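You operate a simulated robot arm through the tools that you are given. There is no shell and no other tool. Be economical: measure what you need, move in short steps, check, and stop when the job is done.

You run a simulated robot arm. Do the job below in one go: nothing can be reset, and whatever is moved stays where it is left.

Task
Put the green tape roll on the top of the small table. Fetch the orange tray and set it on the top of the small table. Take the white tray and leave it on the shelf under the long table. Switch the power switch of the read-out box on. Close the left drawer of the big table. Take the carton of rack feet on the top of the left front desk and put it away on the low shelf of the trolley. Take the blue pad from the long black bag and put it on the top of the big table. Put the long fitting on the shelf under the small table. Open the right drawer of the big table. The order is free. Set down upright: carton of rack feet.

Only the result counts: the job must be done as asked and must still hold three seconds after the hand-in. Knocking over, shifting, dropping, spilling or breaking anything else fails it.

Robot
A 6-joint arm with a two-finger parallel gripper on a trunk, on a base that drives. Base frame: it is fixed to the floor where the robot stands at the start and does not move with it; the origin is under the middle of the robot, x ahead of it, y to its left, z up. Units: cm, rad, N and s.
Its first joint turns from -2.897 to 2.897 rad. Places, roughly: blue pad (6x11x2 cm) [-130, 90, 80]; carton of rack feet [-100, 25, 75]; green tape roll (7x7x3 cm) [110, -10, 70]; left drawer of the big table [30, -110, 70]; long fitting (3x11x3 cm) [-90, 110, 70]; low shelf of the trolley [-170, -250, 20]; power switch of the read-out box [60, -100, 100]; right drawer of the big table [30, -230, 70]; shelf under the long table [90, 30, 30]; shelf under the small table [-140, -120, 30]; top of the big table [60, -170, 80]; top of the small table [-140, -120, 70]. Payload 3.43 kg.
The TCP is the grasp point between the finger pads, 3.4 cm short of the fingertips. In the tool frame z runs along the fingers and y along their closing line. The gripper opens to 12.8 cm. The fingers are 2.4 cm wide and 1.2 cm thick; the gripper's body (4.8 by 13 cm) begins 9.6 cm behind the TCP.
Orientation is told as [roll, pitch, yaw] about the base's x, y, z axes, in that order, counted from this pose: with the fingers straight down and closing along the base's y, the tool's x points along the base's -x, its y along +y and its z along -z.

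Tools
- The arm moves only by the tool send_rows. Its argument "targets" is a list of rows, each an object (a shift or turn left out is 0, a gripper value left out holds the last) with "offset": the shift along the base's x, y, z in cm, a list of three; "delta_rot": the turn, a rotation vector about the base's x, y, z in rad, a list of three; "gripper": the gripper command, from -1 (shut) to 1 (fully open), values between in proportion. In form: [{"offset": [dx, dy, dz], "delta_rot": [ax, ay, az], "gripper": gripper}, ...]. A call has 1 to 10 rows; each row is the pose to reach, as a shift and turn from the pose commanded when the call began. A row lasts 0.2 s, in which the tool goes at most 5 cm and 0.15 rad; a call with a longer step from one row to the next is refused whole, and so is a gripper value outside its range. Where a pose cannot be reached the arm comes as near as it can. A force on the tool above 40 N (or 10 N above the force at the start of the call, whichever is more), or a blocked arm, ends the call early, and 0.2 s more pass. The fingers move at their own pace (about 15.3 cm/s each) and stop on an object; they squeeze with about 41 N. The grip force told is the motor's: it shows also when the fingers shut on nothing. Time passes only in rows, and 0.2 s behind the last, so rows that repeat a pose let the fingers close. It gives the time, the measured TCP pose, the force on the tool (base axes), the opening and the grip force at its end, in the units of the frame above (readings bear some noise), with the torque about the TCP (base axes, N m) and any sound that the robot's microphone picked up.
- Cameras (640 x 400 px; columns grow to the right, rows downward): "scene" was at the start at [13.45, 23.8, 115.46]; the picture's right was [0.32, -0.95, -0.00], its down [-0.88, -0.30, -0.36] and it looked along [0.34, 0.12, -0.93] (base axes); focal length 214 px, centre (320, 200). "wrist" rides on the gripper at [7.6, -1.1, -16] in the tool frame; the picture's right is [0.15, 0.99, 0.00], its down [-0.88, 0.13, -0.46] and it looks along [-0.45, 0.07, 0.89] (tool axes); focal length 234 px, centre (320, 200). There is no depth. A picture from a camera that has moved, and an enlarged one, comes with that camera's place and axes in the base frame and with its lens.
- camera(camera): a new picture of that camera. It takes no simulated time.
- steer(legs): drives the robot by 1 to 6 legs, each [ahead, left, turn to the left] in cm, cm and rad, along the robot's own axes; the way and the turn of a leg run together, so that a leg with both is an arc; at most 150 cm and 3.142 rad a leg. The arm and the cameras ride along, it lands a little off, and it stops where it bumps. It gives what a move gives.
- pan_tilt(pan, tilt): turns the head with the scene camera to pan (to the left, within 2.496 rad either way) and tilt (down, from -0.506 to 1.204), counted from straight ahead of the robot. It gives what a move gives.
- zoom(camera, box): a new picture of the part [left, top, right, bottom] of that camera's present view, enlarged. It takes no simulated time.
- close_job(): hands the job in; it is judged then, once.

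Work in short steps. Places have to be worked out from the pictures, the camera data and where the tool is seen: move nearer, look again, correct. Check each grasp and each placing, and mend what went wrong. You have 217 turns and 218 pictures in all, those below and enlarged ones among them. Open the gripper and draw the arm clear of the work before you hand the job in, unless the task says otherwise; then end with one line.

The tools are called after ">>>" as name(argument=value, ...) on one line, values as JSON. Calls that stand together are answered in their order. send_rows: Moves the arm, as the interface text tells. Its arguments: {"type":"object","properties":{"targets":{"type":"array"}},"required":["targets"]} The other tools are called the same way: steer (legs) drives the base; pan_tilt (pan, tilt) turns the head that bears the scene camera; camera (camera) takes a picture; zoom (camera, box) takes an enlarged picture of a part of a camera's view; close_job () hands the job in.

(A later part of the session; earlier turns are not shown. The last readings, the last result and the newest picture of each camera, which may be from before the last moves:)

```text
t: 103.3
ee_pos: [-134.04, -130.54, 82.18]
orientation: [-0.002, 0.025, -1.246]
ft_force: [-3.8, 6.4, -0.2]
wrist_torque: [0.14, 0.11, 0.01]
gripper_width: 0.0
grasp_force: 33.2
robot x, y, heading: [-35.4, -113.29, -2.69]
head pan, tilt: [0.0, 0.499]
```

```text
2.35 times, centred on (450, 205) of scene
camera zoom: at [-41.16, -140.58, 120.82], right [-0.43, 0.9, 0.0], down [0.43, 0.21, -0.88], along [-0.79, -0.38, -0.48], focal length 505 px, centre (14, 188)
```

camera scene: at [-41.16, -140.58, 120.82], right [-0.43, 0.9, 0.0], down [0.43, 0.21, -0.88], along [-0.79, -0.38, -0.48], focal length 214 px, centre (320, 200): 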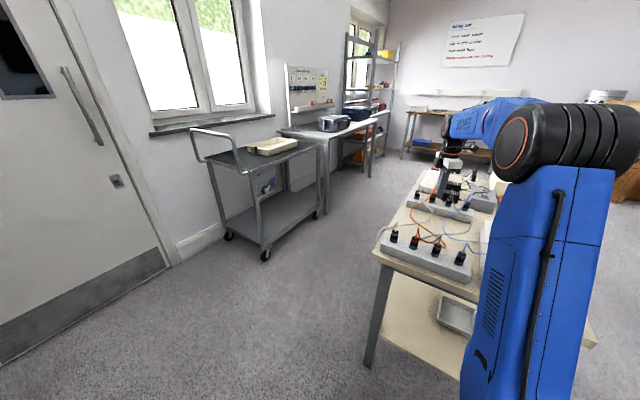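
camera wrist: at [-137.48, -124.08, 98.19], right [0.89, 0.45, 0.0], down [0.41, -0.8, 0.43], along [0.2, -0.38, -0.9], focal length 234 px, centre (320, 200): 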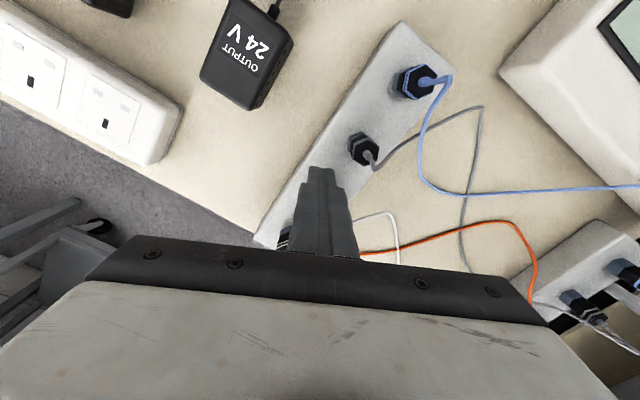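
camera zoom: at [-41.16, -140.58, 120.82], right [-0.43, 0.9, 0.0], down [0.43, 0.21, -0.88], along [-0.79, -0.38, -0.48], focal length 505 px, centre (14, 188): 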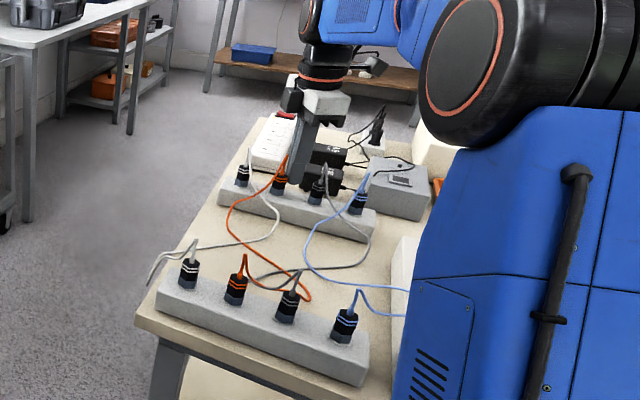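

The block appears unmoved (rigid stop). I raise straight up and then check the fittings.

>>> send_rows(targets=[{"offset": [0, 0, 3]}, {"offset": [0, 0, 7]}, {"offset": [0, 0, 11]}, {"offset": [0, 0, 15]}, {"offset": [0, 0, 19]}, {"offset": [0, 0, 23]}, {"offset": [2, 4, 24]}, {"offset": [4, 8, 24]}, {"offset": [6, 12, 24]}, {"offset": [8, 16, 24]}])

>>> camera(camera="wrist")

```text
t: 105.5
ee_pos: [-126.19, -114.52, 106.1]
orientation: [0.001, 0.024, -1.243]
ft_force: [-0.4, 0.1, -0.9]
wrist_torque: [0.05, -0.07, 0.01]
gripper_width: 0.0
grasp_force: 33.1
robot x, y, heading: [-35.78, -113.62, -2.695]
head pan, tilt: [0.0, 0.499]
```

```text
144 pictures are left
camera wrist: at [-129.54, -108.14, 122.09], right [0.89, 0.46, 0.0], down [0.41, -0.8, 0.43], along [0.2, -0.38, -0.9], focal length 234 px, centre (320, 200)
```

wrist: 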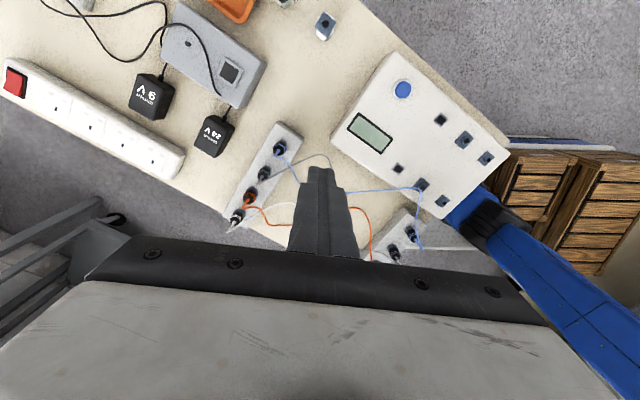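

Fitting B is at its original spot. I move further to view fitting A and the tray.

>>> send_rows(targets=[{"offset": [0, 4.5, 0]}, {"offset": [0, 9, 0]}, {"offset": [0, 13.5, 0]}, {"offset": [0, 18, 0]}])

>>> camera(camera="wrist")

```text
t: 106.5
ee_pos: [-126.02, -96.52, 106.25]
orientation: [0.0, 0.025, -1.243]
ft_force: [-1.0, -0.7, 0.2]
wrist_torque: [0.07, 0.03, 0.03]
gripper_width: 0.0
grasp_force: 33.0
robot x, y, heading: [-35.48, -113.42, -2.695]
head pan, tilt: [0.0, 0.499]
```

```text
143 pictures are left
camera wrist: at [-129.41, -90.18, 122.29], right [0.89, 0.46, 0.0], down [0.41, -0.8, 0.43], along [0.2, -0.38, -0.9], focal length 234 px, centre (320, 200)
```

wrist: 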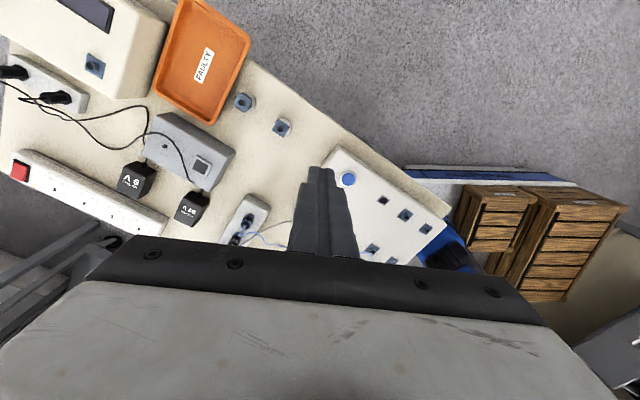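

No damage: both fittings, adapters and tray are where they were. I retract the arm at height (checking each call now).

>>> send_rows(targets=[{"offset": [4, -2, 0]}, {"offset": [8, -4, 0]}, {"offset": [12, -6, 0]}, {"offset": [16, -8, 0]}, {"offset": [20, -10, 0]}])

```text
t: 107.7
ee_pos: [-106.04, -106.58, 105.98]
orientation: [0.001, 0.022, -1.246]
ft_force: [-1.0, 0.2, -1.1]
wrist_torque: [0.06, -0.12, -0.01]
gripper_width: 0.01
grasp_force: 33.0
robot x, y, heading: [-35.6, -113.29, -2.694]
head pan, tilt: [0.0, 0.499]
```

Arm is clear. Turn left to face the big table.

>>> steer(legs=[[0, 0, 2.694]])

>>> pan_tilt(pan=-0.2, tilt=0.5)

>>> camera(camera="scene")

>>> camera(camera="wrist")

```text
t: 114.4
ee_pos: [24.89, -150.83, 106.13]
orientation: [0.0, 0.023, 1.437]
ft_force: [-0.2, -0.2, 0.3]
wrist_torque: [0.02, -0.01, 0.02]
gripper_width: 0.0
grasp_force: 32.9
robot x, y, heading: [-35.18, -113.24, -0.009]
head pan, tilt: [0.0, 0.499]
```

```text
t: 115.1
ee_pos: [24.76, -150.79, 106.06]
orientation: [0.001, 0.023, 1.439]
ft_force: [0.1, 0.1, 0.3]
wrist_torque: [0.01, 0.0, 0.0]
gripper_width: 0.0
grasp_force: 33.1
robot x, y, heading: [-35.01, -113.03, -0.005]
head pan, tilt: [-0.201, 0.499]
```

```text
142 pictures are left
camera scene: at [-18.15, -93.34, 120.82], right [-0.21, -0.98, 0.0], down [-0.47, 0.1, -0.88], along [0.86, -0.18, -0.48], focal length 214 px, centre (320, 200)
```

scene: 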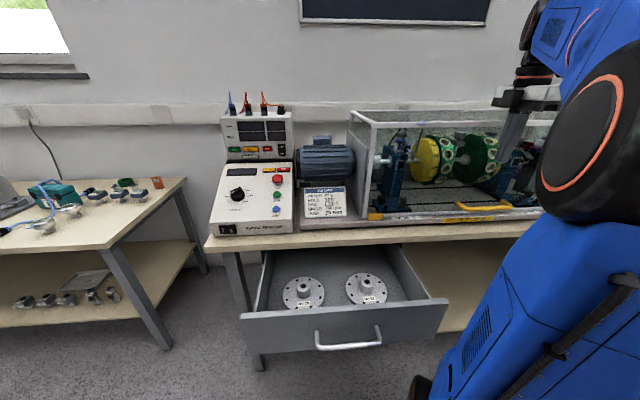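

```text
141 pictures are left
camera wrist: at [24.94, -158.01, 122.18], right [-1.0, -0.01, 0.0], down [-0.01, 0.9, 0.43], along [-0.01, 0.43, -0.9], focal length 234 px, centre (320, 200)
```

wrist: 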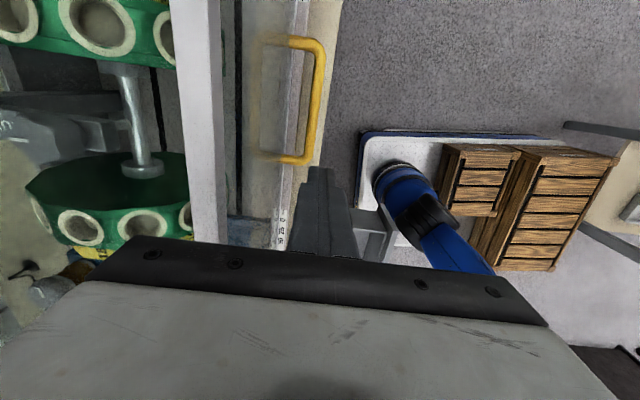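

The drawer and instruments are visible. Zoom on the read-out box and the drawer.

>>> zoom(camera="scene", box=[200, 80, 360, 240])

>>> zoom(camera="scene", box=[200, 210, 480, 385])

```text
2.50 times, centred on (280, 160) of scene
camera zoom: at [-18.15, -93.34, 120.82], right [-0.21, -0.98, 0.0], down [-0.47, 0.1, -0.88], along [0.86, -0.18, -0.48], focal length 536 px, centre (420, 300)
```

zoom: 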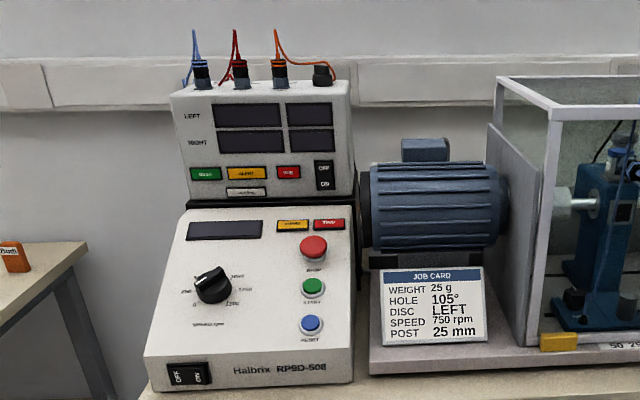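

```text
2.29 times, centred on (340, 298) of scene
camera zoom: at [-18.15, -93.34, 120.82], right [-0.21, -0.98, 0.0], down [-0.47, 0.1, -0.88], along [0.86, -0.18, -0.48], focal length 490 px, centre (274, -23)
```

zoom: 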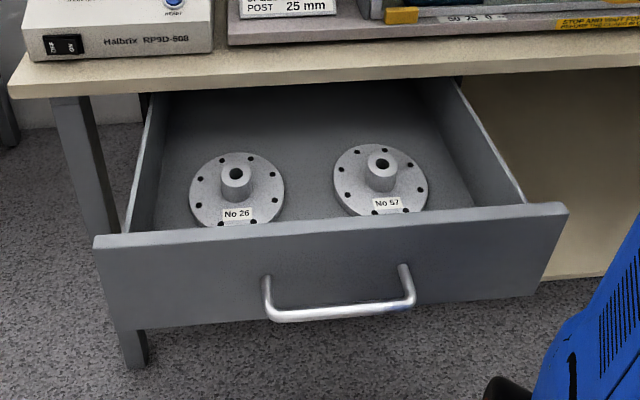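

The read-out box is the upper unit; its rocker (OFF top / ON bottom) is to be pressed at its lower half. I bring the tool horizontal toward +x, in front of it at a distance.

>>> send_rows(targets=[{"offset": [0, 4, 0], "delta_rot": [0, -0.14, 0]}, {"offset": [0, 8, 0], "delta_rot": [0, -0.28, 0]}, {"offset": [0, 12, 0], "delta_rot": [0, -0.42, 0]}, {"offset": [0, 16, 0], "delta_rot": [0, -0.56, 0]}, {"offset": [0, 20, 0], "delta_rot": [0, -0.7, 0]}, {"offset": [0, 24, 0], "delta_rot": [0, -0.84, 0]}, {"offset": [0, 28, 0], "delta_rot": [0, -0.98, 0]}, {"offset": [0, 32, 0], "delta_rot": [0, -1.12, 0]}, {"offset": [0, 36, 0], "delta_rot": [0, -1.26, 0]}, {"offset": [0, 40, 0], "delta_rot": [0, -1.4, 0]}])

>>> camera(camera="scene")

>>> camera(camera="wrist")

```text
t: 117.5
ee_pos: [26.28, -121.79, 106.0]
orientation: [-1.395, -0.127, 1.199]
ft_force: [0.6, 0.8, -0.4]
wrist_torque: [0.0, 0.02, -0.02]
gripper_width: 0.0
grasp_force: 32.6
robot x, y, heading: [-35.63, -113.64, -0.013]
head pan, tilt: [-0.201, 0.499]
stopped in row 10: the arm was blocked; the commanded pose is now the measured one
```

```text
138 pictures are left
camera scene: at [-18.15, -93.36, 120.82], right [-0.21, -0.98, 0.0], down [-0.47, 0.1, -0.88], along [0.86, -0.18, -0.48], focal length 214 px, centre (320, 200)
```

scene: 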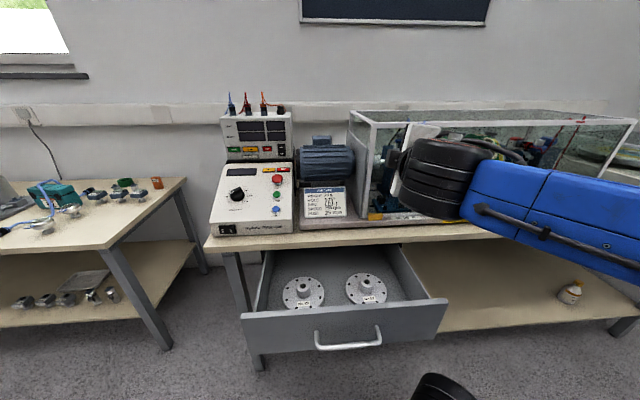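

```text
137 pictures are left
camera wrist: at [8.8, -123.65, 108.89], right [-0.17, 0.04, -0.98], down [-0.12, 0.99, 0.06], along [0.98, 0.13, -0.16], focal length 234 px, centre (320, 200)
```

wrist: 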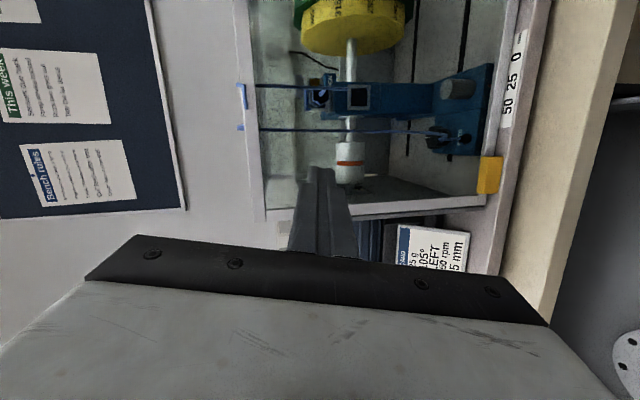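

The wrist was folded too close to the arm's axis. I shift the base left so that the switch lies straight ahead, then extend with orientation correction.

>>> steer(legs=[[-5, 25, 0]])

>>> camera(camera="scene")

```text
t: 119.4
ee_pos: [21.42, -96.7, 105.99]
orientation: [-1.395, -0.128, 1.198]
ft_force: [0.7, -0.2, -0.6]
wrist_torque: [0.03, 0.02, -0.04]
gripper_width: 0.02
grasp_force: 33.4
robot x, y, heading: [-39.96, -88.16, -0.006]
head pan, tilt: [-0.201, 0.499]
```

```text
136 pictures are left
camera scene: at [-22.87, -68.22, 120.83], right [-0.21, -0.98, 0.0], down [-0.47, 0.1, -0.88], along [0.86, -0.18, -0.48], focal length 214 px, centre (320, 200)
```

scene: 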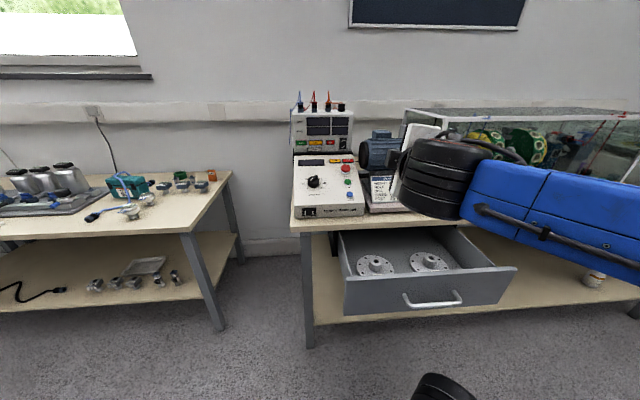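

Second view for triangulating the switch.

>>> zoom(camera="scene", box=[270, 90, 390, 220])

>>> camera(camera="wrist")

```text
3.08 times, centred on (330, 155) of scene
camera zoom: at [-22.87, -68.22, 120.83], right [-0.21, -0.98, 0.0], down [-0.47, 0.1, -0.88], along [0.86, -0.18, -0.48], focal length 660 px, centre (289, 338)
```

zoom: 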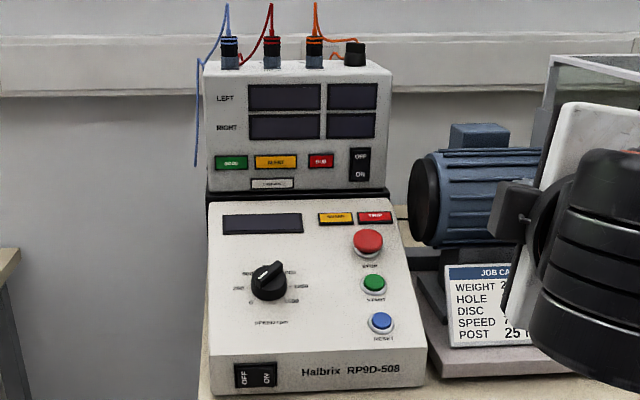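

```text
134 pictures are left
camera wrist: at [4.06, -98.52, 108.89], right [-0.17, 0.04, -0.98], down [-0.12, 0.99, 0.06], along [0.98, 0.13, -0.16], focal length 234 px, centre (320, 200)
```

wrist: 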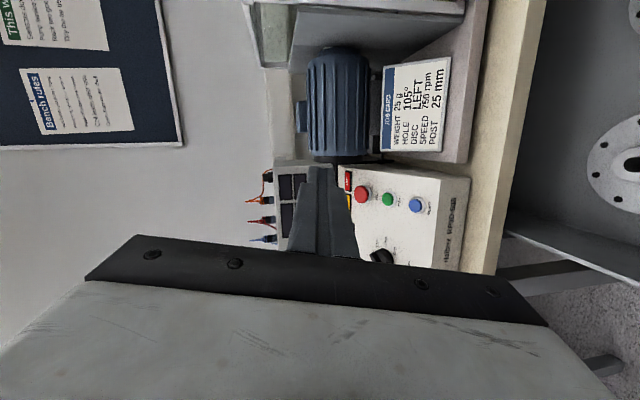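

Switch ON-half located at ≈(61.2,-95.4,97.9). I extend toward it with orientation correction, stopping well short.

>>> send_rows(targets=[{"offset": [4, 0.3, -1], "delta_rot": [0, -0.06, 0.115]}, {"offset": [8, 0.6, -2.5], "delta_rot": [0, -0.12, 0.23]}, {"offset": [12, 1, -4.5], "delta_rot": [0, -0.178, 0.346]}, {"offset": [16, 1.2, -6.5], "delta_rot": [0, -0.178, 0.346]}, {"offset": [20, 1.3, -8], "delta_rot": [0, -0.178, 0.346]}])

>>> camera(camera="wrist")

>>> zoom(camera="scene", box=[270, 90, 390, 220])

```text
t: 120.6
ee_pos: [41.02, -92.91, 98.45]
orientation: [-1.567, -0.161, 1.555]
ft_force: [0.2, 0.2, -0.6]
wrist_torque: [-0.01, 0.05, -0.03]
gripper_width: 0.0
grasp_force: 32.9
out of reach, approached as far as the arm can: row 3, 4, 5
robot x, y, heading: [-39.97, -88.63, -0.007]
head pan, tilt: [-0.201, 0.499]
```

```text
133 pictures are left
camera wrist: at [24.98, -100.35, 98.43], right [0.0, 0.01, -1.0], down [-0.44, 0.9, 0.01], along [0.9, 0.44, 0.0], focal length 234 px, centre (320, 200)
```

wrist: 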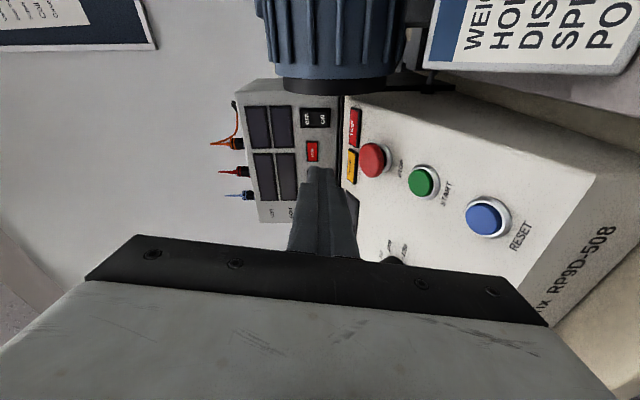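

```text
3.08 times, centred on (330, 155) of scene
camera zoom: at [-22.9, -68.22, 120.83], right [-0.21, -0.98, 0.0], down [-0.47, 0.1, -0.88], along [0.86, -0.18, -0.48], focal length 660 px, centre (289, 338)
```

zoom: 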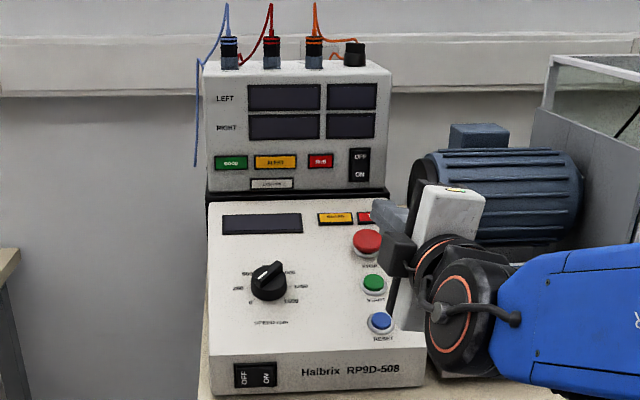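

Tool now points exactly +x. I align to y≈-95.7, z≈97.2 and approach to ~2 cm short.

>>> send_rows(targets=[{"offset": [3, -1.4, -0.6]}, {"offset": [6, -2.8, -1.2]}, {"offset": [10, -2.8, -1.2]}, {"offset": [14, -2.8, -1.2]}])

>>> camera(camera="wrist")

>>> zoom(camera="scene", box=[310, 110, 390, 180])

```text
t: 121.6
ee_pos: [54.85, -92.2, 98.2]
orientation: [-1.561, -0.16, 1.534]
ft_force: [-0.6, 0.4, 0.5]
wrist_torque: [-0.02, 0.02, -0.03]
gripper_width: 0.01
grasp_force: 33.7
out of reach, approached as far as the arm can: row 1, 2, 3, 4
robot x, y, heading: [-40.08, -88.25, -0.012]
head pan, tilt: [-0.201, 0.499]
```

```text
131 pictures are left
camera wrist: at [38.62, -99.35, 98.22], right [-0.01, 0.01, -1.0], down [-0.42, 0.91, 0.02], along [0.91, 0.42, 0.0], focal length 234 px, centre (320, 200)
```

wrist: 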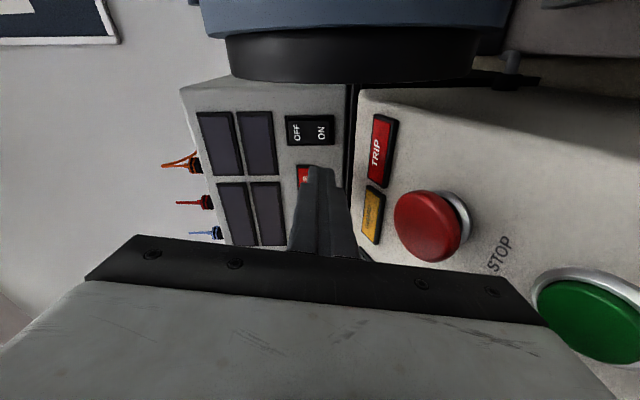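

```text
5.71 times, centred on (350, 145) of scene
camera zoom: at [-22.91, -68.21, 120.83], right [-0.21, -0.98, 0.0], down [-0.47, 0.1, -0.88], along [0.86, -0.18, -0.48], focal length 1226 px, centre (149, 514)
```

zoom: 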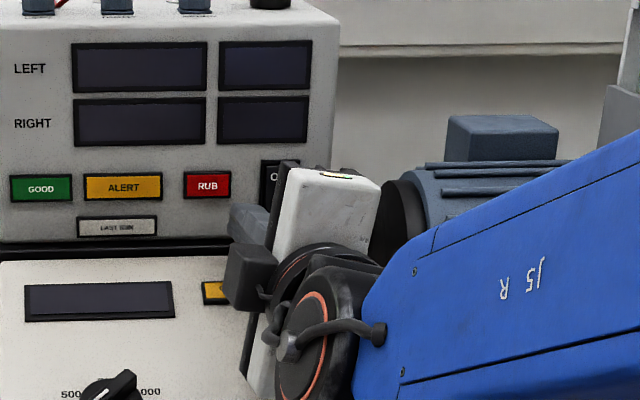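

The wrist can't shift right further, so I use the base: back 3 cm and right 4 cm.

>>> steer(legs=[[-3, 0, 0], [0, -4, 0]])

>>> camera(camera="wrist")

```text
t: 122.9
ee_pos: [51.93, -96.24, 98.18]
orientation: [-1.561, -0.16, 1.533]
ft_force: [-0.2, -1.1, -0.2]
wrist_torque: [0.06, 0.01, -0.01]
gripper_width: 0.01
grasp_force: 33.2
robot x, y, heading: [-43.42, -92.54, -0.009]
head pan, tilt: [-0.201, 0.499]
```

```text
129 pictures are left
camera wrist: at [35.58, -103.36, 98.14], right [-0.01, 0.01, -1.0], down [-0.42, 0.91, 0.02], along [0.91, 0.42, 0.0], focal length 234 px, centre (320, 200)
```

wrist: 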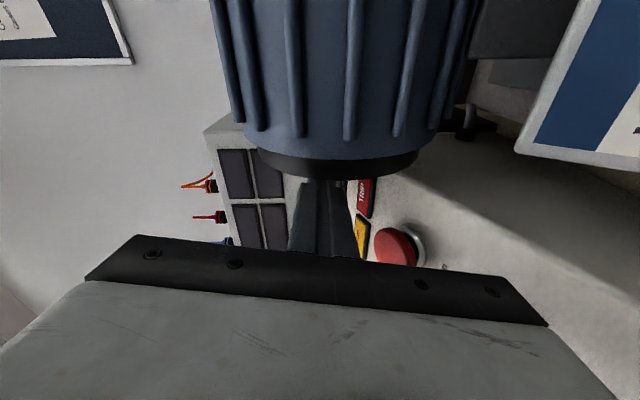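

The motor side is close but clear. I press forward in small steps, slightly lower, watching force.

>>> send_rows(targets=[{"offset": [1, 0, -0.5]}, {"offset": [2, 0, -0.9]}, {"offset": [3, 0, -0.9]}, {"offset": [4, 0, -0.9]}])

>>> zoom(camera="scene", box=[310, 110, 390, 180])

>>> camera(camera="wrist")

```text
t: 123.9
ee_pos: [55.95, -96.08, 97.29]
orientation: [-1.563, -0.16, 1.524]
ft_force: [-11.1, 1.5, 8.6]
wrist_torque: [-0.06, 1.64, -0.17]
gripper_width: 0.0
grasp_force: 33.5
robot x, y, heading: [-43.17, -92.34, -0.009]
head pan, tilt: [-0.201, 0.499]
```

```text
5.71 times, centred on (350, 145) of scene
camera zoom: at [-25.99, -72.19, 120.83], right [-0.21, -0.98, 0.0], down [-0.47, 0.1, -0.88], along [0.86, -0.18, -0.48], focal length 1226 px, centre (149, 514)
```

zoom: 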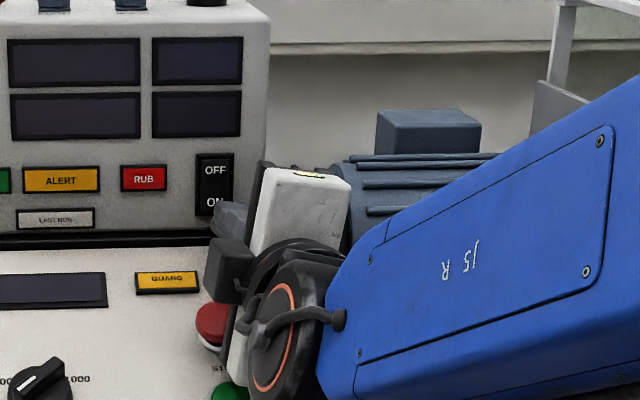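

```text
127 pictures are left
camera wrist: at [39.45, -103.15, 97.4], right [-0.01, 0.01, -1.0], down [-0.42, 0.91, 0.02], along [0.91, 0.42, 0.0], focal length 234 px, centre (320, 200)
```

wrist: 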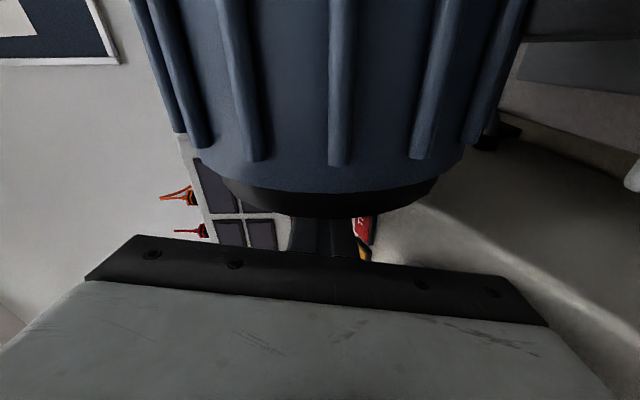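

The force/torque pattern says the gripper body's lower front edge touched the lower unit's slope. I back off, tilt the tool 0.4 rad downward to lift the body, then retry.

>>> send_rows(targets=[{"offset": [-2.5, 0, 0.5]}, {"offset": [-4, 0, 1], "delta_rot": [0, 0.1, 0]}, {"offset": [-4, 0, 1.1], "delta_rot": [0, 0.22, 0]}, {"offset": [-4, 0, 1.1], "delta_rot": [0, 0.34, 0]}, {"offset": [-4, 0, 1.1], "delta_rot": [0, 0.42, 0]}])

>>> zoom(camera="scene", box=[310, 110, 390, 180])

>>> camera(camera="wrist")

```text
t: 125.1
ee_pos: [51.93, -96.93, 98.52]
orientation: [-1.209, -0.095, 1.463]
ft_force: [-0.2, 0.6, -1.4]
wrist_torque: [0.03, -0.16, -0.04]
gripper_width: 0.02
grasp_force: 32.9
out of reach, approached as far as the arm can: row 4, 5
robot x, y, heading: [-42.86, -92.12, -0.011]
head pan, tilt: [-0.201, 0.499]
```

```text
5.71 times, centred on (350, 145) of scene
camera zoom: at [-25.91, -72.2, 120.82], right [-0.21, -0.98, 0.0], down [-0.47, 0.1, -0.88], along [0.86, -0.18, -0.48], focal length 1226 px, centre (149, 514)
```

zoom: 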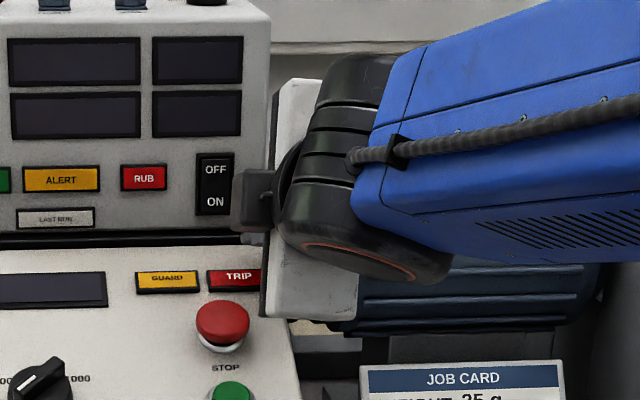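

```text
125 pictures are left
camera wrist: at [36.58, -103.65, 104.37], right [-0.35, -0.02, -0.94], down [-0.37, 0.92, 0.12], along [0.86, 0.39, -0.33], focal length 234 px, centre (320, 200)
```

wrist: 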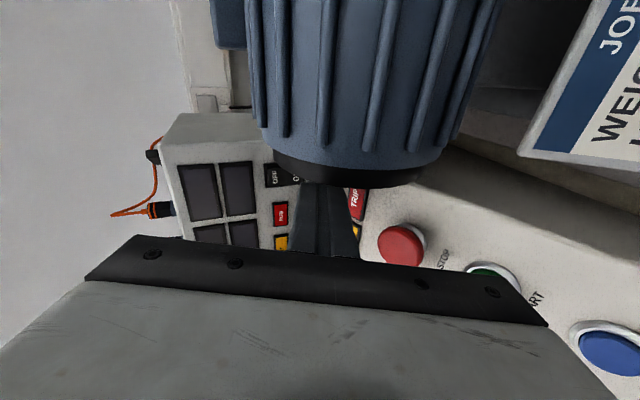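

Body is clear now. I shift y by +0.8 and press forward in small steps.

>>> send_rows(targets=[{"offset": [1.5, 0.8, 0]}, {"offset": [2.5, 0.8, 0]}, {"offset": [3.3, 0.8, 0]}, {"offset": [4, 0.8, 0]}])

>>> zoom(camera="scene", box=[310, 110, 390, 180])

>>> camera(camera="wrist")

```text
t: 126.1
ee_pos: [55.9, -96.15, 98.3]
orientation: [-1.2, -0.126, 1.452]
ft_force: [0.1, 0.1, 0.4]
wrist_torque: [-0.01, -0.01, -0.03]
gripper_width: 0.0
grasp_force: 33.1
robot x, y, heading: [-43.07, -92.15, -0.01]
head pan, tilt: [-0.201, 0.499]
```

```text
5.71 times, centred on (350, 145) of scene
camera zoom: at [-25.92, -72.19, 120.82], right [-0.21, -0.98, 0.0], down [-0.47, 0.1, -0.88], along [0.86, -0.18, -0.48], focal length 1226 px, centre (149, 514)
```

zoom: 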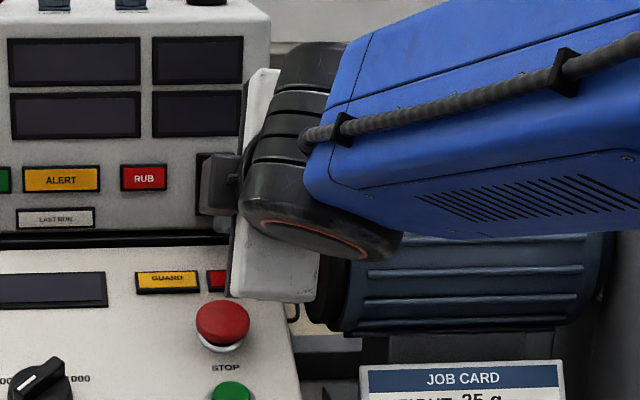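

```text
123 pictures are left
camera wrist: at [40.45, -102.82, 104.06], right [-0.36, 0.01, -0.93], down [-0.37, 0.92, 0.15], along [0.86, 0.4, -0.32], focal length 234 px, centre (320, 200)
```

wrist: 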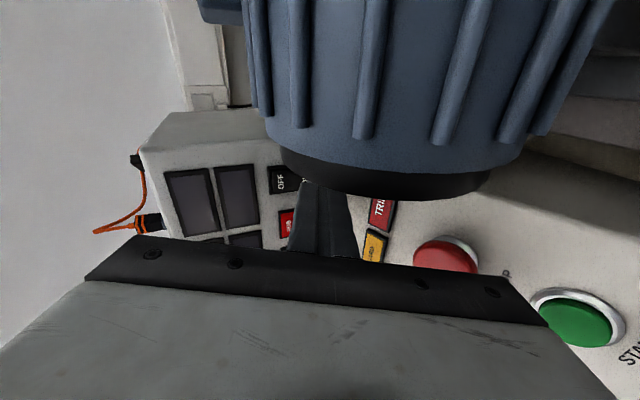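

No contact yet; continue forward gently until the contact force rises.

>>> send_rows(targets=[{"offset": [0.5, 0, 0]}, {"offset": [1, 0, 0]}, {"offset": [1.5, 0, 0]}])

```text
t: 127.0
ee_pos: [57.24, -96.23, 98.32]
orientation: [-1.201, -0.128, 1.452]
ft_force: [-14.9, 0.3, 4.3]
wrist_torque: [0.05, -0.08, 0.05]
gripper_width: 0.0
grasp_force: 33.4
robot x, y, heading: [-43.08, -92.25, -0.01]
head pan, tilt: [-0.201, 0.499]
stopped in row 3: the force on the tool passed its limit at 41 N (the readings are from after the stop); the commanded pose is now the measured one
```

Contact at z≈97.8 with 41 N. I back off and inspect the rocker.

>>> send_rows(targets=[{"offset": [-2, 0, 0]}, {"offset": [-5, 0, 1]}, {"offset": [-9, 0, 3]}, {"offset": [-13, 0, 5]}])

>>> zoom(camera="scene", box=[300, 100, 380, 180])

```text
t: 128.0
ee_pos: [44.35, -96.26, 103.16]
orientation: [-1.198, -0.128, 1.452]
ft_force: [0.4, -0.1, -0.1]
wrist_torque: [-0.02, -0.03, -0.01]
gripper_width: 0.01
grasp_force: 33.4
robot x, y, heading: [-43.13, -92.34, -0.011]
head pan, tilt: [-0.201, 0.499]
```

```text
5.00 times, centred on (340, 140) of scene
camera zoom: at [-25.92, -72.19, 120.82], right [-0.21, -0.98, 0.0], down [-0.47, 0.1, -0.88], along [0.86, -0.18, -0.48], focal length 1072 px, centre (220, 500)
```

zoom: 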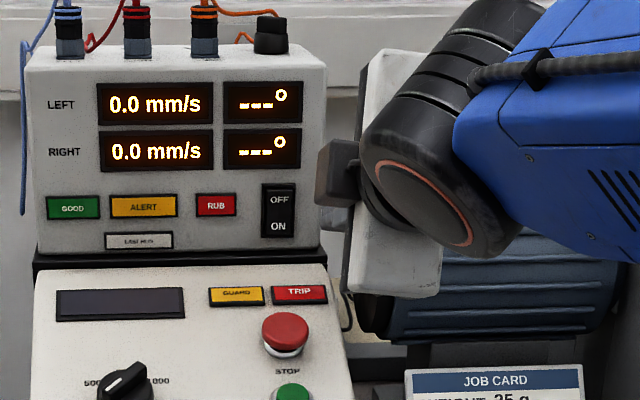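

The displays are lit: the read-out box is on. Now I turn the tool downward for pushing the left drawer shut.

>>> send_rows(targets=[{"offset": [-2, 0, 1], "delta_rot": [0, 0.14, 0]}, {"offset": [-4, 0, 2], "delta_rot": [0, 0.28, 0]}, {"offset": [-6, 0, 3], "delta_rot": [0, 0.42, 0]}, {"offset": [-8, 0, 4], "delta_rot": [0, 0.56, 0]}, {"offset": [-10, 0, 5], "delta_rot": [0, 0.7, 0]}, {"offset": [-12, 0, 6], "delta_rot": [0, 0.84, 0]}, {"offset": [-14, 0, 6], "delta_rot": [0, 0.98, 0]}, {"offset": [-16, 0, 6], "delta_rot": [0, 1.1, 0]}, {"offset": [-16, 0, 6], "delta_rot": [0, 1.2, 0]}])

>>> steer(legs=[[0, 25, 0]])

```text
t: 130.0
ee_pos: [28.34, -96.04, 109.25]
orientation: [-0.01, 0.064, 1.409]
ft_force: [-0.1, -0.8, 0.7]
wrist_torque: [-0.02, -0.03, 0.01]
gripper_width: 0.01
grasp_force: 32.6
robot x, y, heading: [-43.44, -92.44, -0.013]
head pan, tilt: [-0.201, 0.499]
```

```text
t: 131.8
ee_pos: [28.58, -70.94, 109.22]
orientation: [-0.011, 0.065, 1.41]
ft_force: [0.2, -0.2, -0.5]
wrist_torque: [0.0, 0.0, 0.02]
gripper_width: 0.01
grasp_force: 32.3
robot x, y, heading: [-43.28, -67.06, -0.014]
head pan, tilt: [-0.201, 0.499]
```

Now yaw the tool and move in front of the drawer at height.

>>> send_rows(targets=[{"offset": [-2.5, -3.5, 0], "delta_rot": [0, 0, -0.15]}, {"offset": [-5, -7, 0], "delta_rot": [0, 0, -0.3]}, {"offset": [-7.5, -10.5, -1], "delta_rot": [0, 0, -0.45]}, {"offset": [-10, -14, -2], "delta_rot": [0, 0, -0.6]}, {"offset": [-12.5, -17.5, -3], "delta_rot": [0, 0, -0.75]}, {"offset": [-15, -21, -4], "delta_rot": [0, 0, -0.9]}, {"offset": [-17.5, -24.5, -5], "delta_rot": [0, 0, -1.05]}, {"offset": [-20, -28, -6], "delta_rot": [0, 0, -1.2]}, {"offset": [-22.5, -31.5, -7], "delta_rot": [0, 0, -1.35]}, {"offset": [-25.5, -35, -8], "delta_rot": [0, 0, -1.5]}])

>>> camera(camera="wrist")

>>> pan_tilt(pan=-0.5, tilt=0.7)

>>> camera(camera="scene")

```text
t: 134.0
ee_pos: [2.96, -106.02, 101.17]
orientation: [-0.012, 0.066, -0.095]
ft_force: [-0.3, 0.1, -0.3]
wrist_torque: [-0.01, -0.02, -0.01]
gripper_width: 0.0
grasp_force: 33.1
robot x, y, heading: [-43.2, -67.36, -0.012]
head pan, tilt: [-0.201, 0.499]
```

```text
121 pictures are left
camera wrist: at [-3.6, -106.33, 117.54], right [-0.05, 1.0, 0.0], down [0.92, 0.05, 0.4], along [0.4, 0.02, -0.92], focal length 234 px, centre (320, 200)
```

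wrist: 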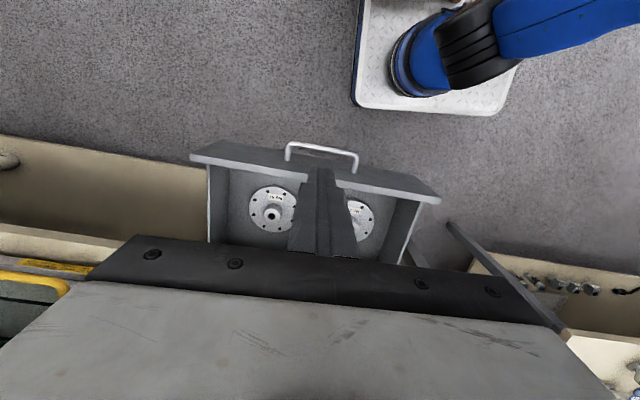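

```text
t: 134.8
ee_pos: [3.06, -106.03, 101.24]
orientation: [-0.012, 0.066, -0.09]
ft_force: [0.1, 0.2, 0.1]
wrist_torque: [0.01, 0.0, -0.02]
gripper_width: 0.0
grasp_force: 32.8
robot x, y, heading: [-43.13, -66.88, -0.013]
head pan, tilt: [-0.499, 0.7]
```

```text
120 pictures are left
camera scene: at [-27.14, -49.25, 119.06], right [-0.49, -0.87, 0.0], down [-0.56, 0.31, -0.77], along [0.67, -0.37, -0.64], focal length 214 px, centre (320, 200)
```

scene: 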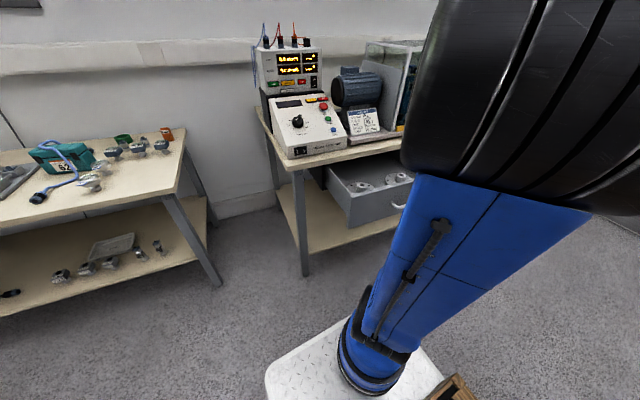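

Drawer front centre ≈(10,-105.4), top z≈76, handle at x≈6.5. I descend just in front, fingertips above the handle.

>>> send_rows(targets=[{"offset": [0, 0, -4.5]}, {"offset": [0, 0, -9]}, {"offset": [0, 0, -13.5]}, {"offset": [0, 0, -18]}, {"offset": [0.5, 0, -22.5]}, {"offset": [1, 0, -26.7], "delta_rot": [0, -0.06, 0]}])

>>> camera(camera="wrist")

```text
t: 136.2
ee_pos: [4.09, -105.98, 74.29]
orientation: [-0.007, 0.004, -0.094]
ft_force: [-1.6, 0.8, 3.7]
wrist_torque: [0.02, 0.0, -0.03]
gripper_width: 0.0
grasp_force: 33.3
robot x, y, heading: [-42.81, -67.03, -0.009]
head pan, tilt: [-0.499, 0.7]
```

```text
119 pictures are left
camera wrist: at [-3.57, -106.32, 90.34], right [-0.06, 1.0, -0.01], down [0.89, 0.05, 0.45], along [0.45, 0.02, -0.89], focal length 234 px, centre (320, 200)
```

wrist: 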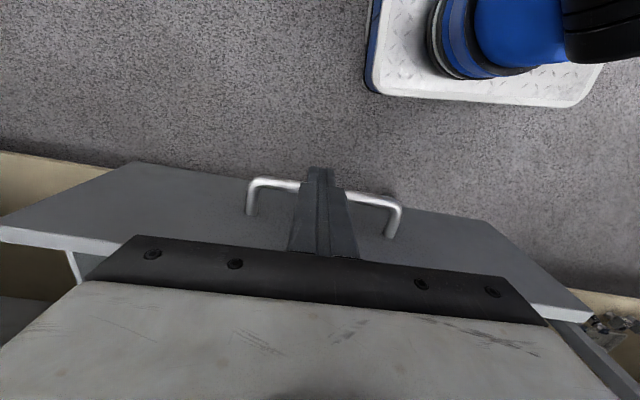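

Tips sit right at the handle; pushing on handle or front is equally fine. I push along the drawer direction.

>>> send_rows(targets=[{"offset": [1.5, -0.2, 0]}, {"offset": [3.5, -0.45, 0]}, {"offset": [5.5, -0.7, 0]}, {"offset": [7.5, -1, 0]}, {"offset": [9.5, -1.2, 0]}])

>>> camera(camera="wrist")

```text
t: 137.4
ee_pos: [13.64, -107.11, 74.43]
orientation: [-0.007, 0.007, -0.092]
ft_force: [-0.4, -0.3, 0.3]
wrist_torque: [0.02, -0.03, -0.01]
gripper_width: 0.0
grasp_force: 32.8
robot x, y, heading: [-43.12, -67.23, -0.014]
head pan, tilt: [-0.499, 0.7]
```

```text
118 pictures are left
camera wrist: at [6.01, -107.58, 90.42], right [-0.06, 1.0, -0.01], down [0.89, 0.05, 0.45], along [0.45, 0.02, -0.89], focal length 234 px, centre (320, 200)
```

wrist: 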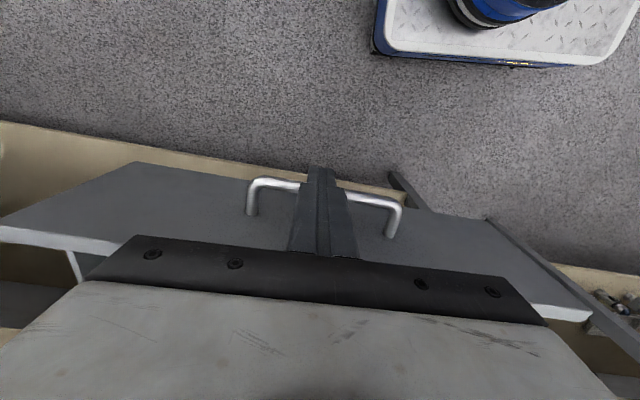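

The drawer slides along freely. Continue until it stops.

>>> send_rows(targets=[{"offset": [2, -0.25, 0]}, {"offset": [4, -0.5, 0]}, {"offset": [6, -0.75, 0]}, {"offset": [8, -1, 0]}, {"offset": [10, -1.3, 0]}, {"offset": [12, -1.55, 0]}, {"offset": [14, -1.8, 0]}, {"offset": [16, -2.1, 0]}, {"offset": [17.5, -2.3, 0]}])

>>> camera(camera="wrist")

>>> camera(camera="scene")

```text
t: 139.2
ee_pos: [28.08, -109.13, 74.47]
orientation: [-0.004, 0.013, -0.095]
ft_force: [-13.3, 1.3, 7.3]
wrist_torque: [-0.02, -0.67, -0.31]
gripper_width: 0.01
grasp_force: 32.6
robot x, y, heading: [-43.28, -66.85, -0.012]
head pan, tilt: [-0.499, 0.7]
stopped in row 8: the force on the tool passed its limit at 59 N (the readings are from after the stop); the commanded pose is now the measured one
```

```text
117 pictures are left
camera wrist: at [20.62, -109.51, 90.46], right [-0.05, 1.0, 0.0], down [0.89, 0.05, 0.44], along [0.44, 0.02, -0.9], focal length 234 px, centre (320, 200)
```

wrist: 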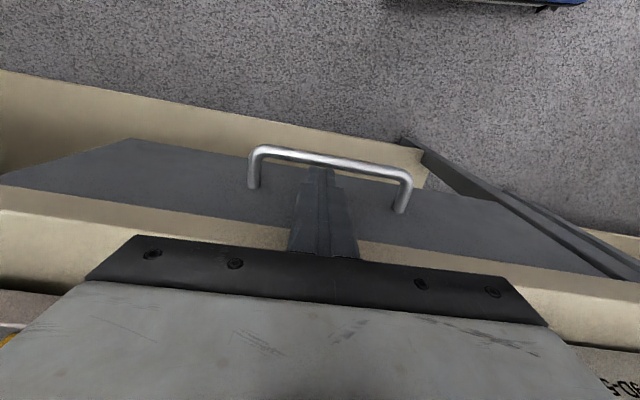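

```text
116 pictures are left
camera scene: at [-27.21, -49.24, 119.06], right [-0.49, -0.87, 0.0], down [-0.56, 0.32, -0.77], along [0.67, -0.37, -0.64], focal length 214 px, centre (320, 200)
```

scene: 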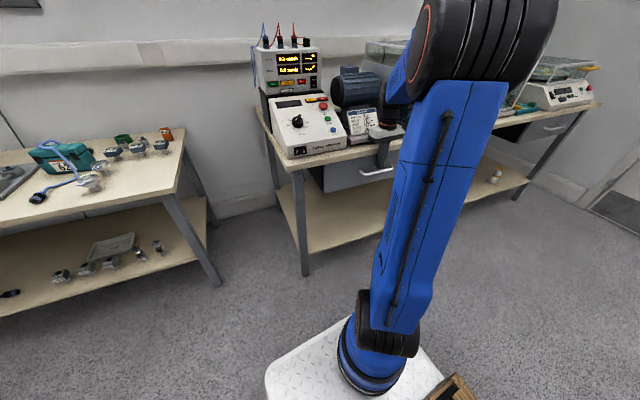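

The torque suggests the fingers hit the tabletop edge, so the drawer may not be fully shut. I'll push on the handle bar instead: raise, back up, lower in front of the bar.

>>> send_rows(targets=[{"offset": [-1, 0, 1]}, {"offset": [-3, 0.3, 3]}, {"offset": [-6, 0.6, 3]}, {"offset": [-7, 0.8, 0]}, {"offset": [-7, 0.8, -4]}, {"offset": [-7, 0.8, -6]}])

>>> camera(camera="wrist")

```text
t: 140.6
ee_pos: [21.34, -108.42, 68.5]
orientation: [-0.004, 0.014, -0.095]
ft_force: [-0.1, 0.1, 0.2]
wrist_torque: [-0.03, 0.02, -0.01]
gripper_width: 0.01
grasp_force: 32.9
robot x, y, heading: [-43.1, -67.05, -0.009]
head pan, tilt: [-0.499, 0.7]
```

```text
115 pictures are left
camera wrist: at [13.79, -108.75, 84.43], right [-0.05, 1.0, 0.0], down [0.89, 0.05, 0.44], along [0.44, 0.02, -0.9], focal length 234 px, centre (320, 200)
```

wrist: 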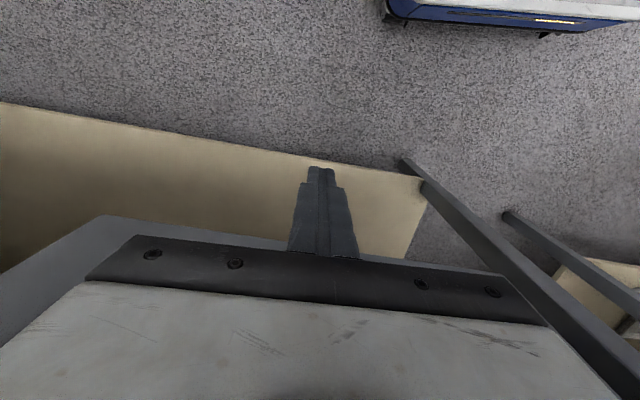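

Now push forward onto the handle bar until force builds.

>>> send_rows(targets=[{"offset": [1.5, -0.2, 0]}, {"offset": [3, -0.4, 0]}, {"offset": [4.5, -0.6, 0]}, {"offset": [6, -0.8, 0]}, {"offset": [7.5, -1, 0]}, {"offset": [9, -1.2, 0]}])

>>> camera(camera="wrist")

>>> zoom(camera="scene", box=[260, 60, 600, 260])

```text
t: 141.3
ee_pos: [24.87, -108.65, 68.48]
orientation: [-0.003, 0.016, -0.095]
ft_force: [-13.2, 3.7, 5.0]
wrist_torque: [-0.58, -1.69, -0.1]
gripper_width: 0.0
grasp_force: 33.0
robot x, y, heading: [-42.69, -66.93, -0.009]
head pan, tilt: [-0.499, 0.7]
stopped in row 3: the force on the tool passed its limit at 52 N (the readings are from after the stop); the commanded pose is now the measured one
```

```text
114 pictures are left
camera wrist: at [17.37, -109.23, 84.5], right [-0.05, 1.0, 0.0], down [0.9, 0.05, 0.44], along [0.44, 0.02, -0.9], focal length 234 px, centre (320, 200)
```

wrist: 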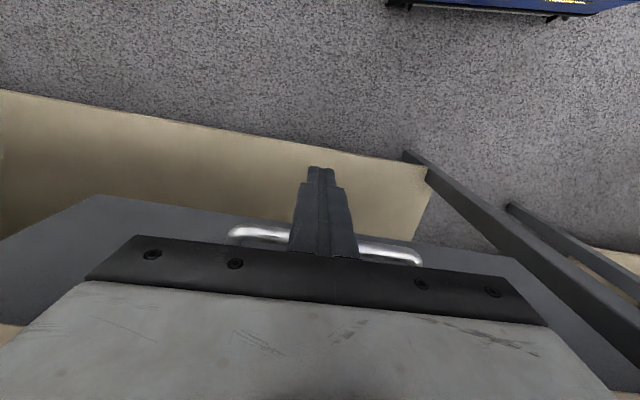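

```text
1.88 times, centred on (430, 160) of scene
camera zoom: at [-27.22, -49.24, 119.06], right [-0.49, -0.87, 0.0], down [-0.56, 0.32, -0.77], along [0.67, -0.37, -0.64], focal length 404 px, centre (113, 275)
```

zoom: 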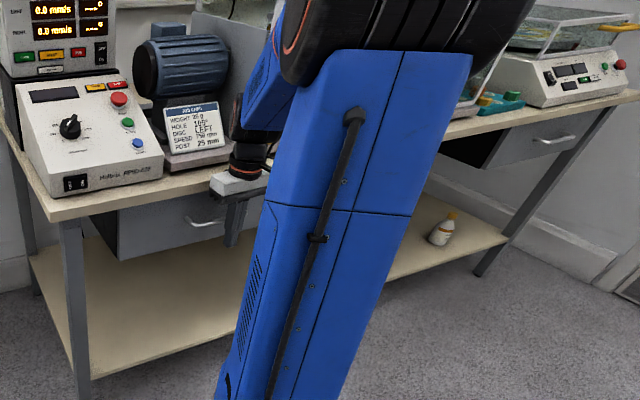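

Contact is again with the tabletop edge (z≈79). I'll tilt the tool forward so that the tip leads under the edge, and push the drawer front.

>>> send_rows(targets=[{"offset": [-3, 0, 0]}, {"offset": [-5, 0, 2], "delta_rot": [0, -0.14, 0]}, {"offset": [-5, 0, 4], "delta_rot": [0, -0.28, 0]}, {"offset": [-5, 0, 6], "delta_rot": [0, -0.42, 0]}, {"offset": [-5, 0, 6], "delta_rot": [0, -0.56, 0]}, {"offset": [-5, 0, 6], "delta_rot": [0, -0.7, 0]}, {"offset": [-5, 0, 6], "delta_rot": [0, -0.82, 0]}])

>>> camera(camera="wrist")

```text
t: 142.9
ee_pos: [19.85, -108.84, 74.49]
orientation: [0.097, -0.801, -0.139]
ft_force: [0.4, 0.1, -0.9]
wrist_torque: [0.03, 0.01, -0.02]
gripper_width: 0.01
grasp_force: 33.1
robot x, y, heading: [-43.31, -67.02, -0.011]
head pan, tilt: [-0.499, 0.7]
```

```text
112 pictures are left
camera wrist: at [3.02, -109.25, 79.93], right [-0.03, 1.0, -0.04], down [0.29, 0.05, 0.96], along [0.96, 0.02, -0.29], focal length 234 px, centre (320, 200)
```

wrist: 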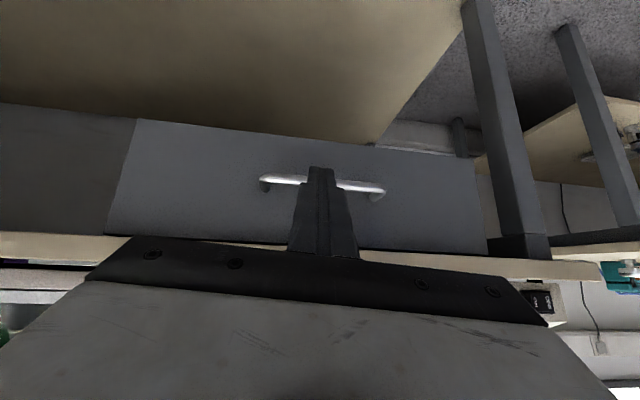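

Push forward with the tilted tip.

>>> send_rows(targets=[{"offset": [1.5, -0.2, 0]}, {"offset": [3, -0.4, 0]}, {"offset": [4.5, -0.6, 0]}, {"offset": [6, -0.8, 0]}, {"offset": [7.5, -1, 0]}, {"offset": [9, -1.2, 0]}])

>>> camera(camera="wrist")

```text
t: 144.3
ee_pos: [27.96, -109.86, 74.43]
orientation: [0.098, -0.798, -0.139]
ft_force: [-22.0, 4.4, 7.4]
wrist_torque: [0.05, 0.09, 0.02]
gripper_width: 0.0
grasp_force: 33.1
robot x, y, heading: [-43.32, -66.94, -0.014]
head pan, tilt: [-0.499, 0.7]
stopped in row 6: the force on the tool passed its limit at 76 N (the readings are from after the stop); the commanded pose is now the measured one
```

```text
111 pictures are left
camera wrist: at [11.13, -110.3, 79.88], right [-0.03, 1.0, -0.04], down [0.29, 0.05, 0.96], along [0.96, 0.02, -0.29], focal length 234 px, centre (320, 200)
```

wrist: 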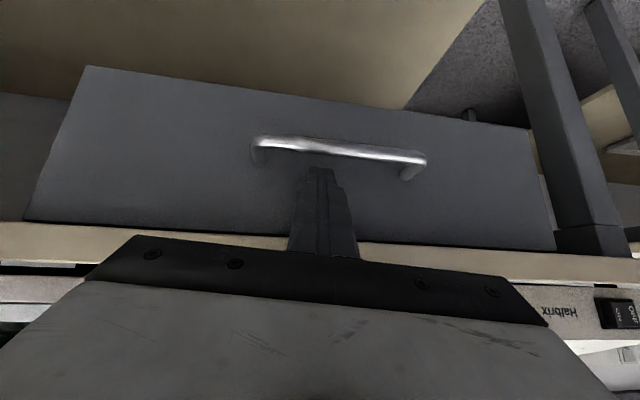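

The tip hit the drawer front firmly (76 N) with the front recessed under the edge: the drawer is fully closed. I back off and raise upright.

>>> send_rows(targets=[{"offset": [-4, 0.5, 0]}, {"offset": [-8, 1, 1]}, {"offset": [-12, 1.5, 3]}, {"offset": [-14, 2, 7], "delta_rot": [0, 0.14, 0]}, {"offset": [-15, 2, 11], "delta_rot": [0, 0.28, 0]}, {"offset": [-16, 2, 15], "delta_rot": [0, 0.42, 0]}, {"offset": [-16, 2, 19], "delta_rot": [0, 0.56, 0]}, {"offset": [-16, 2, 23], "delta_rot": [0, 0.7, 0]}, {"offset": [-16, 2, 27], "delta_rot": [0, 0.8, 0]}])

>>> zoom(camera="scene", box=[260, 60, 620, 260])

```text
t: 146.3
ee_pos: [11.99, -107.92, 101.33]
orientation: [-0.001, 0.001, -0.097]
ft_force: [-0.9, 0.7, -0.3]
wrist_torque: [-0.01, -0.06, -0.02]
gripper_width: 0.02
grasp_force: 33.0
robot x, y, heading: [-42.82, -66.99, -0.011]
head pan, tilt: [-0.499, 0.7]
```

```text
1.78 times, centred on (440, 160) of scene
camera zoom: at [-27.19, -49.25, 119.05], right [-0.49, -0.87, 0.0], down [-0.56, 0.32, -0.76], along [0.67, -0.37, -0.64], focal length 381 px, centre (107, 271)
```

zoom: 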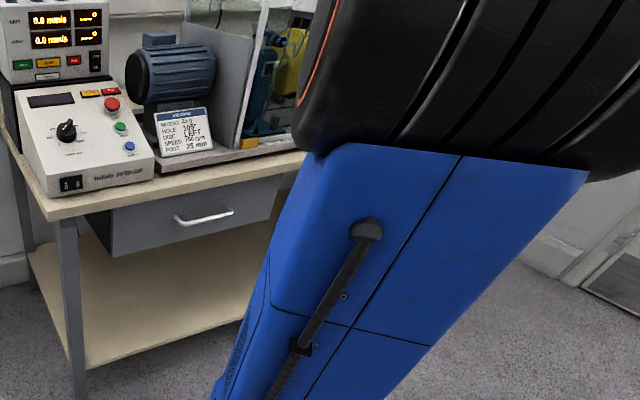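

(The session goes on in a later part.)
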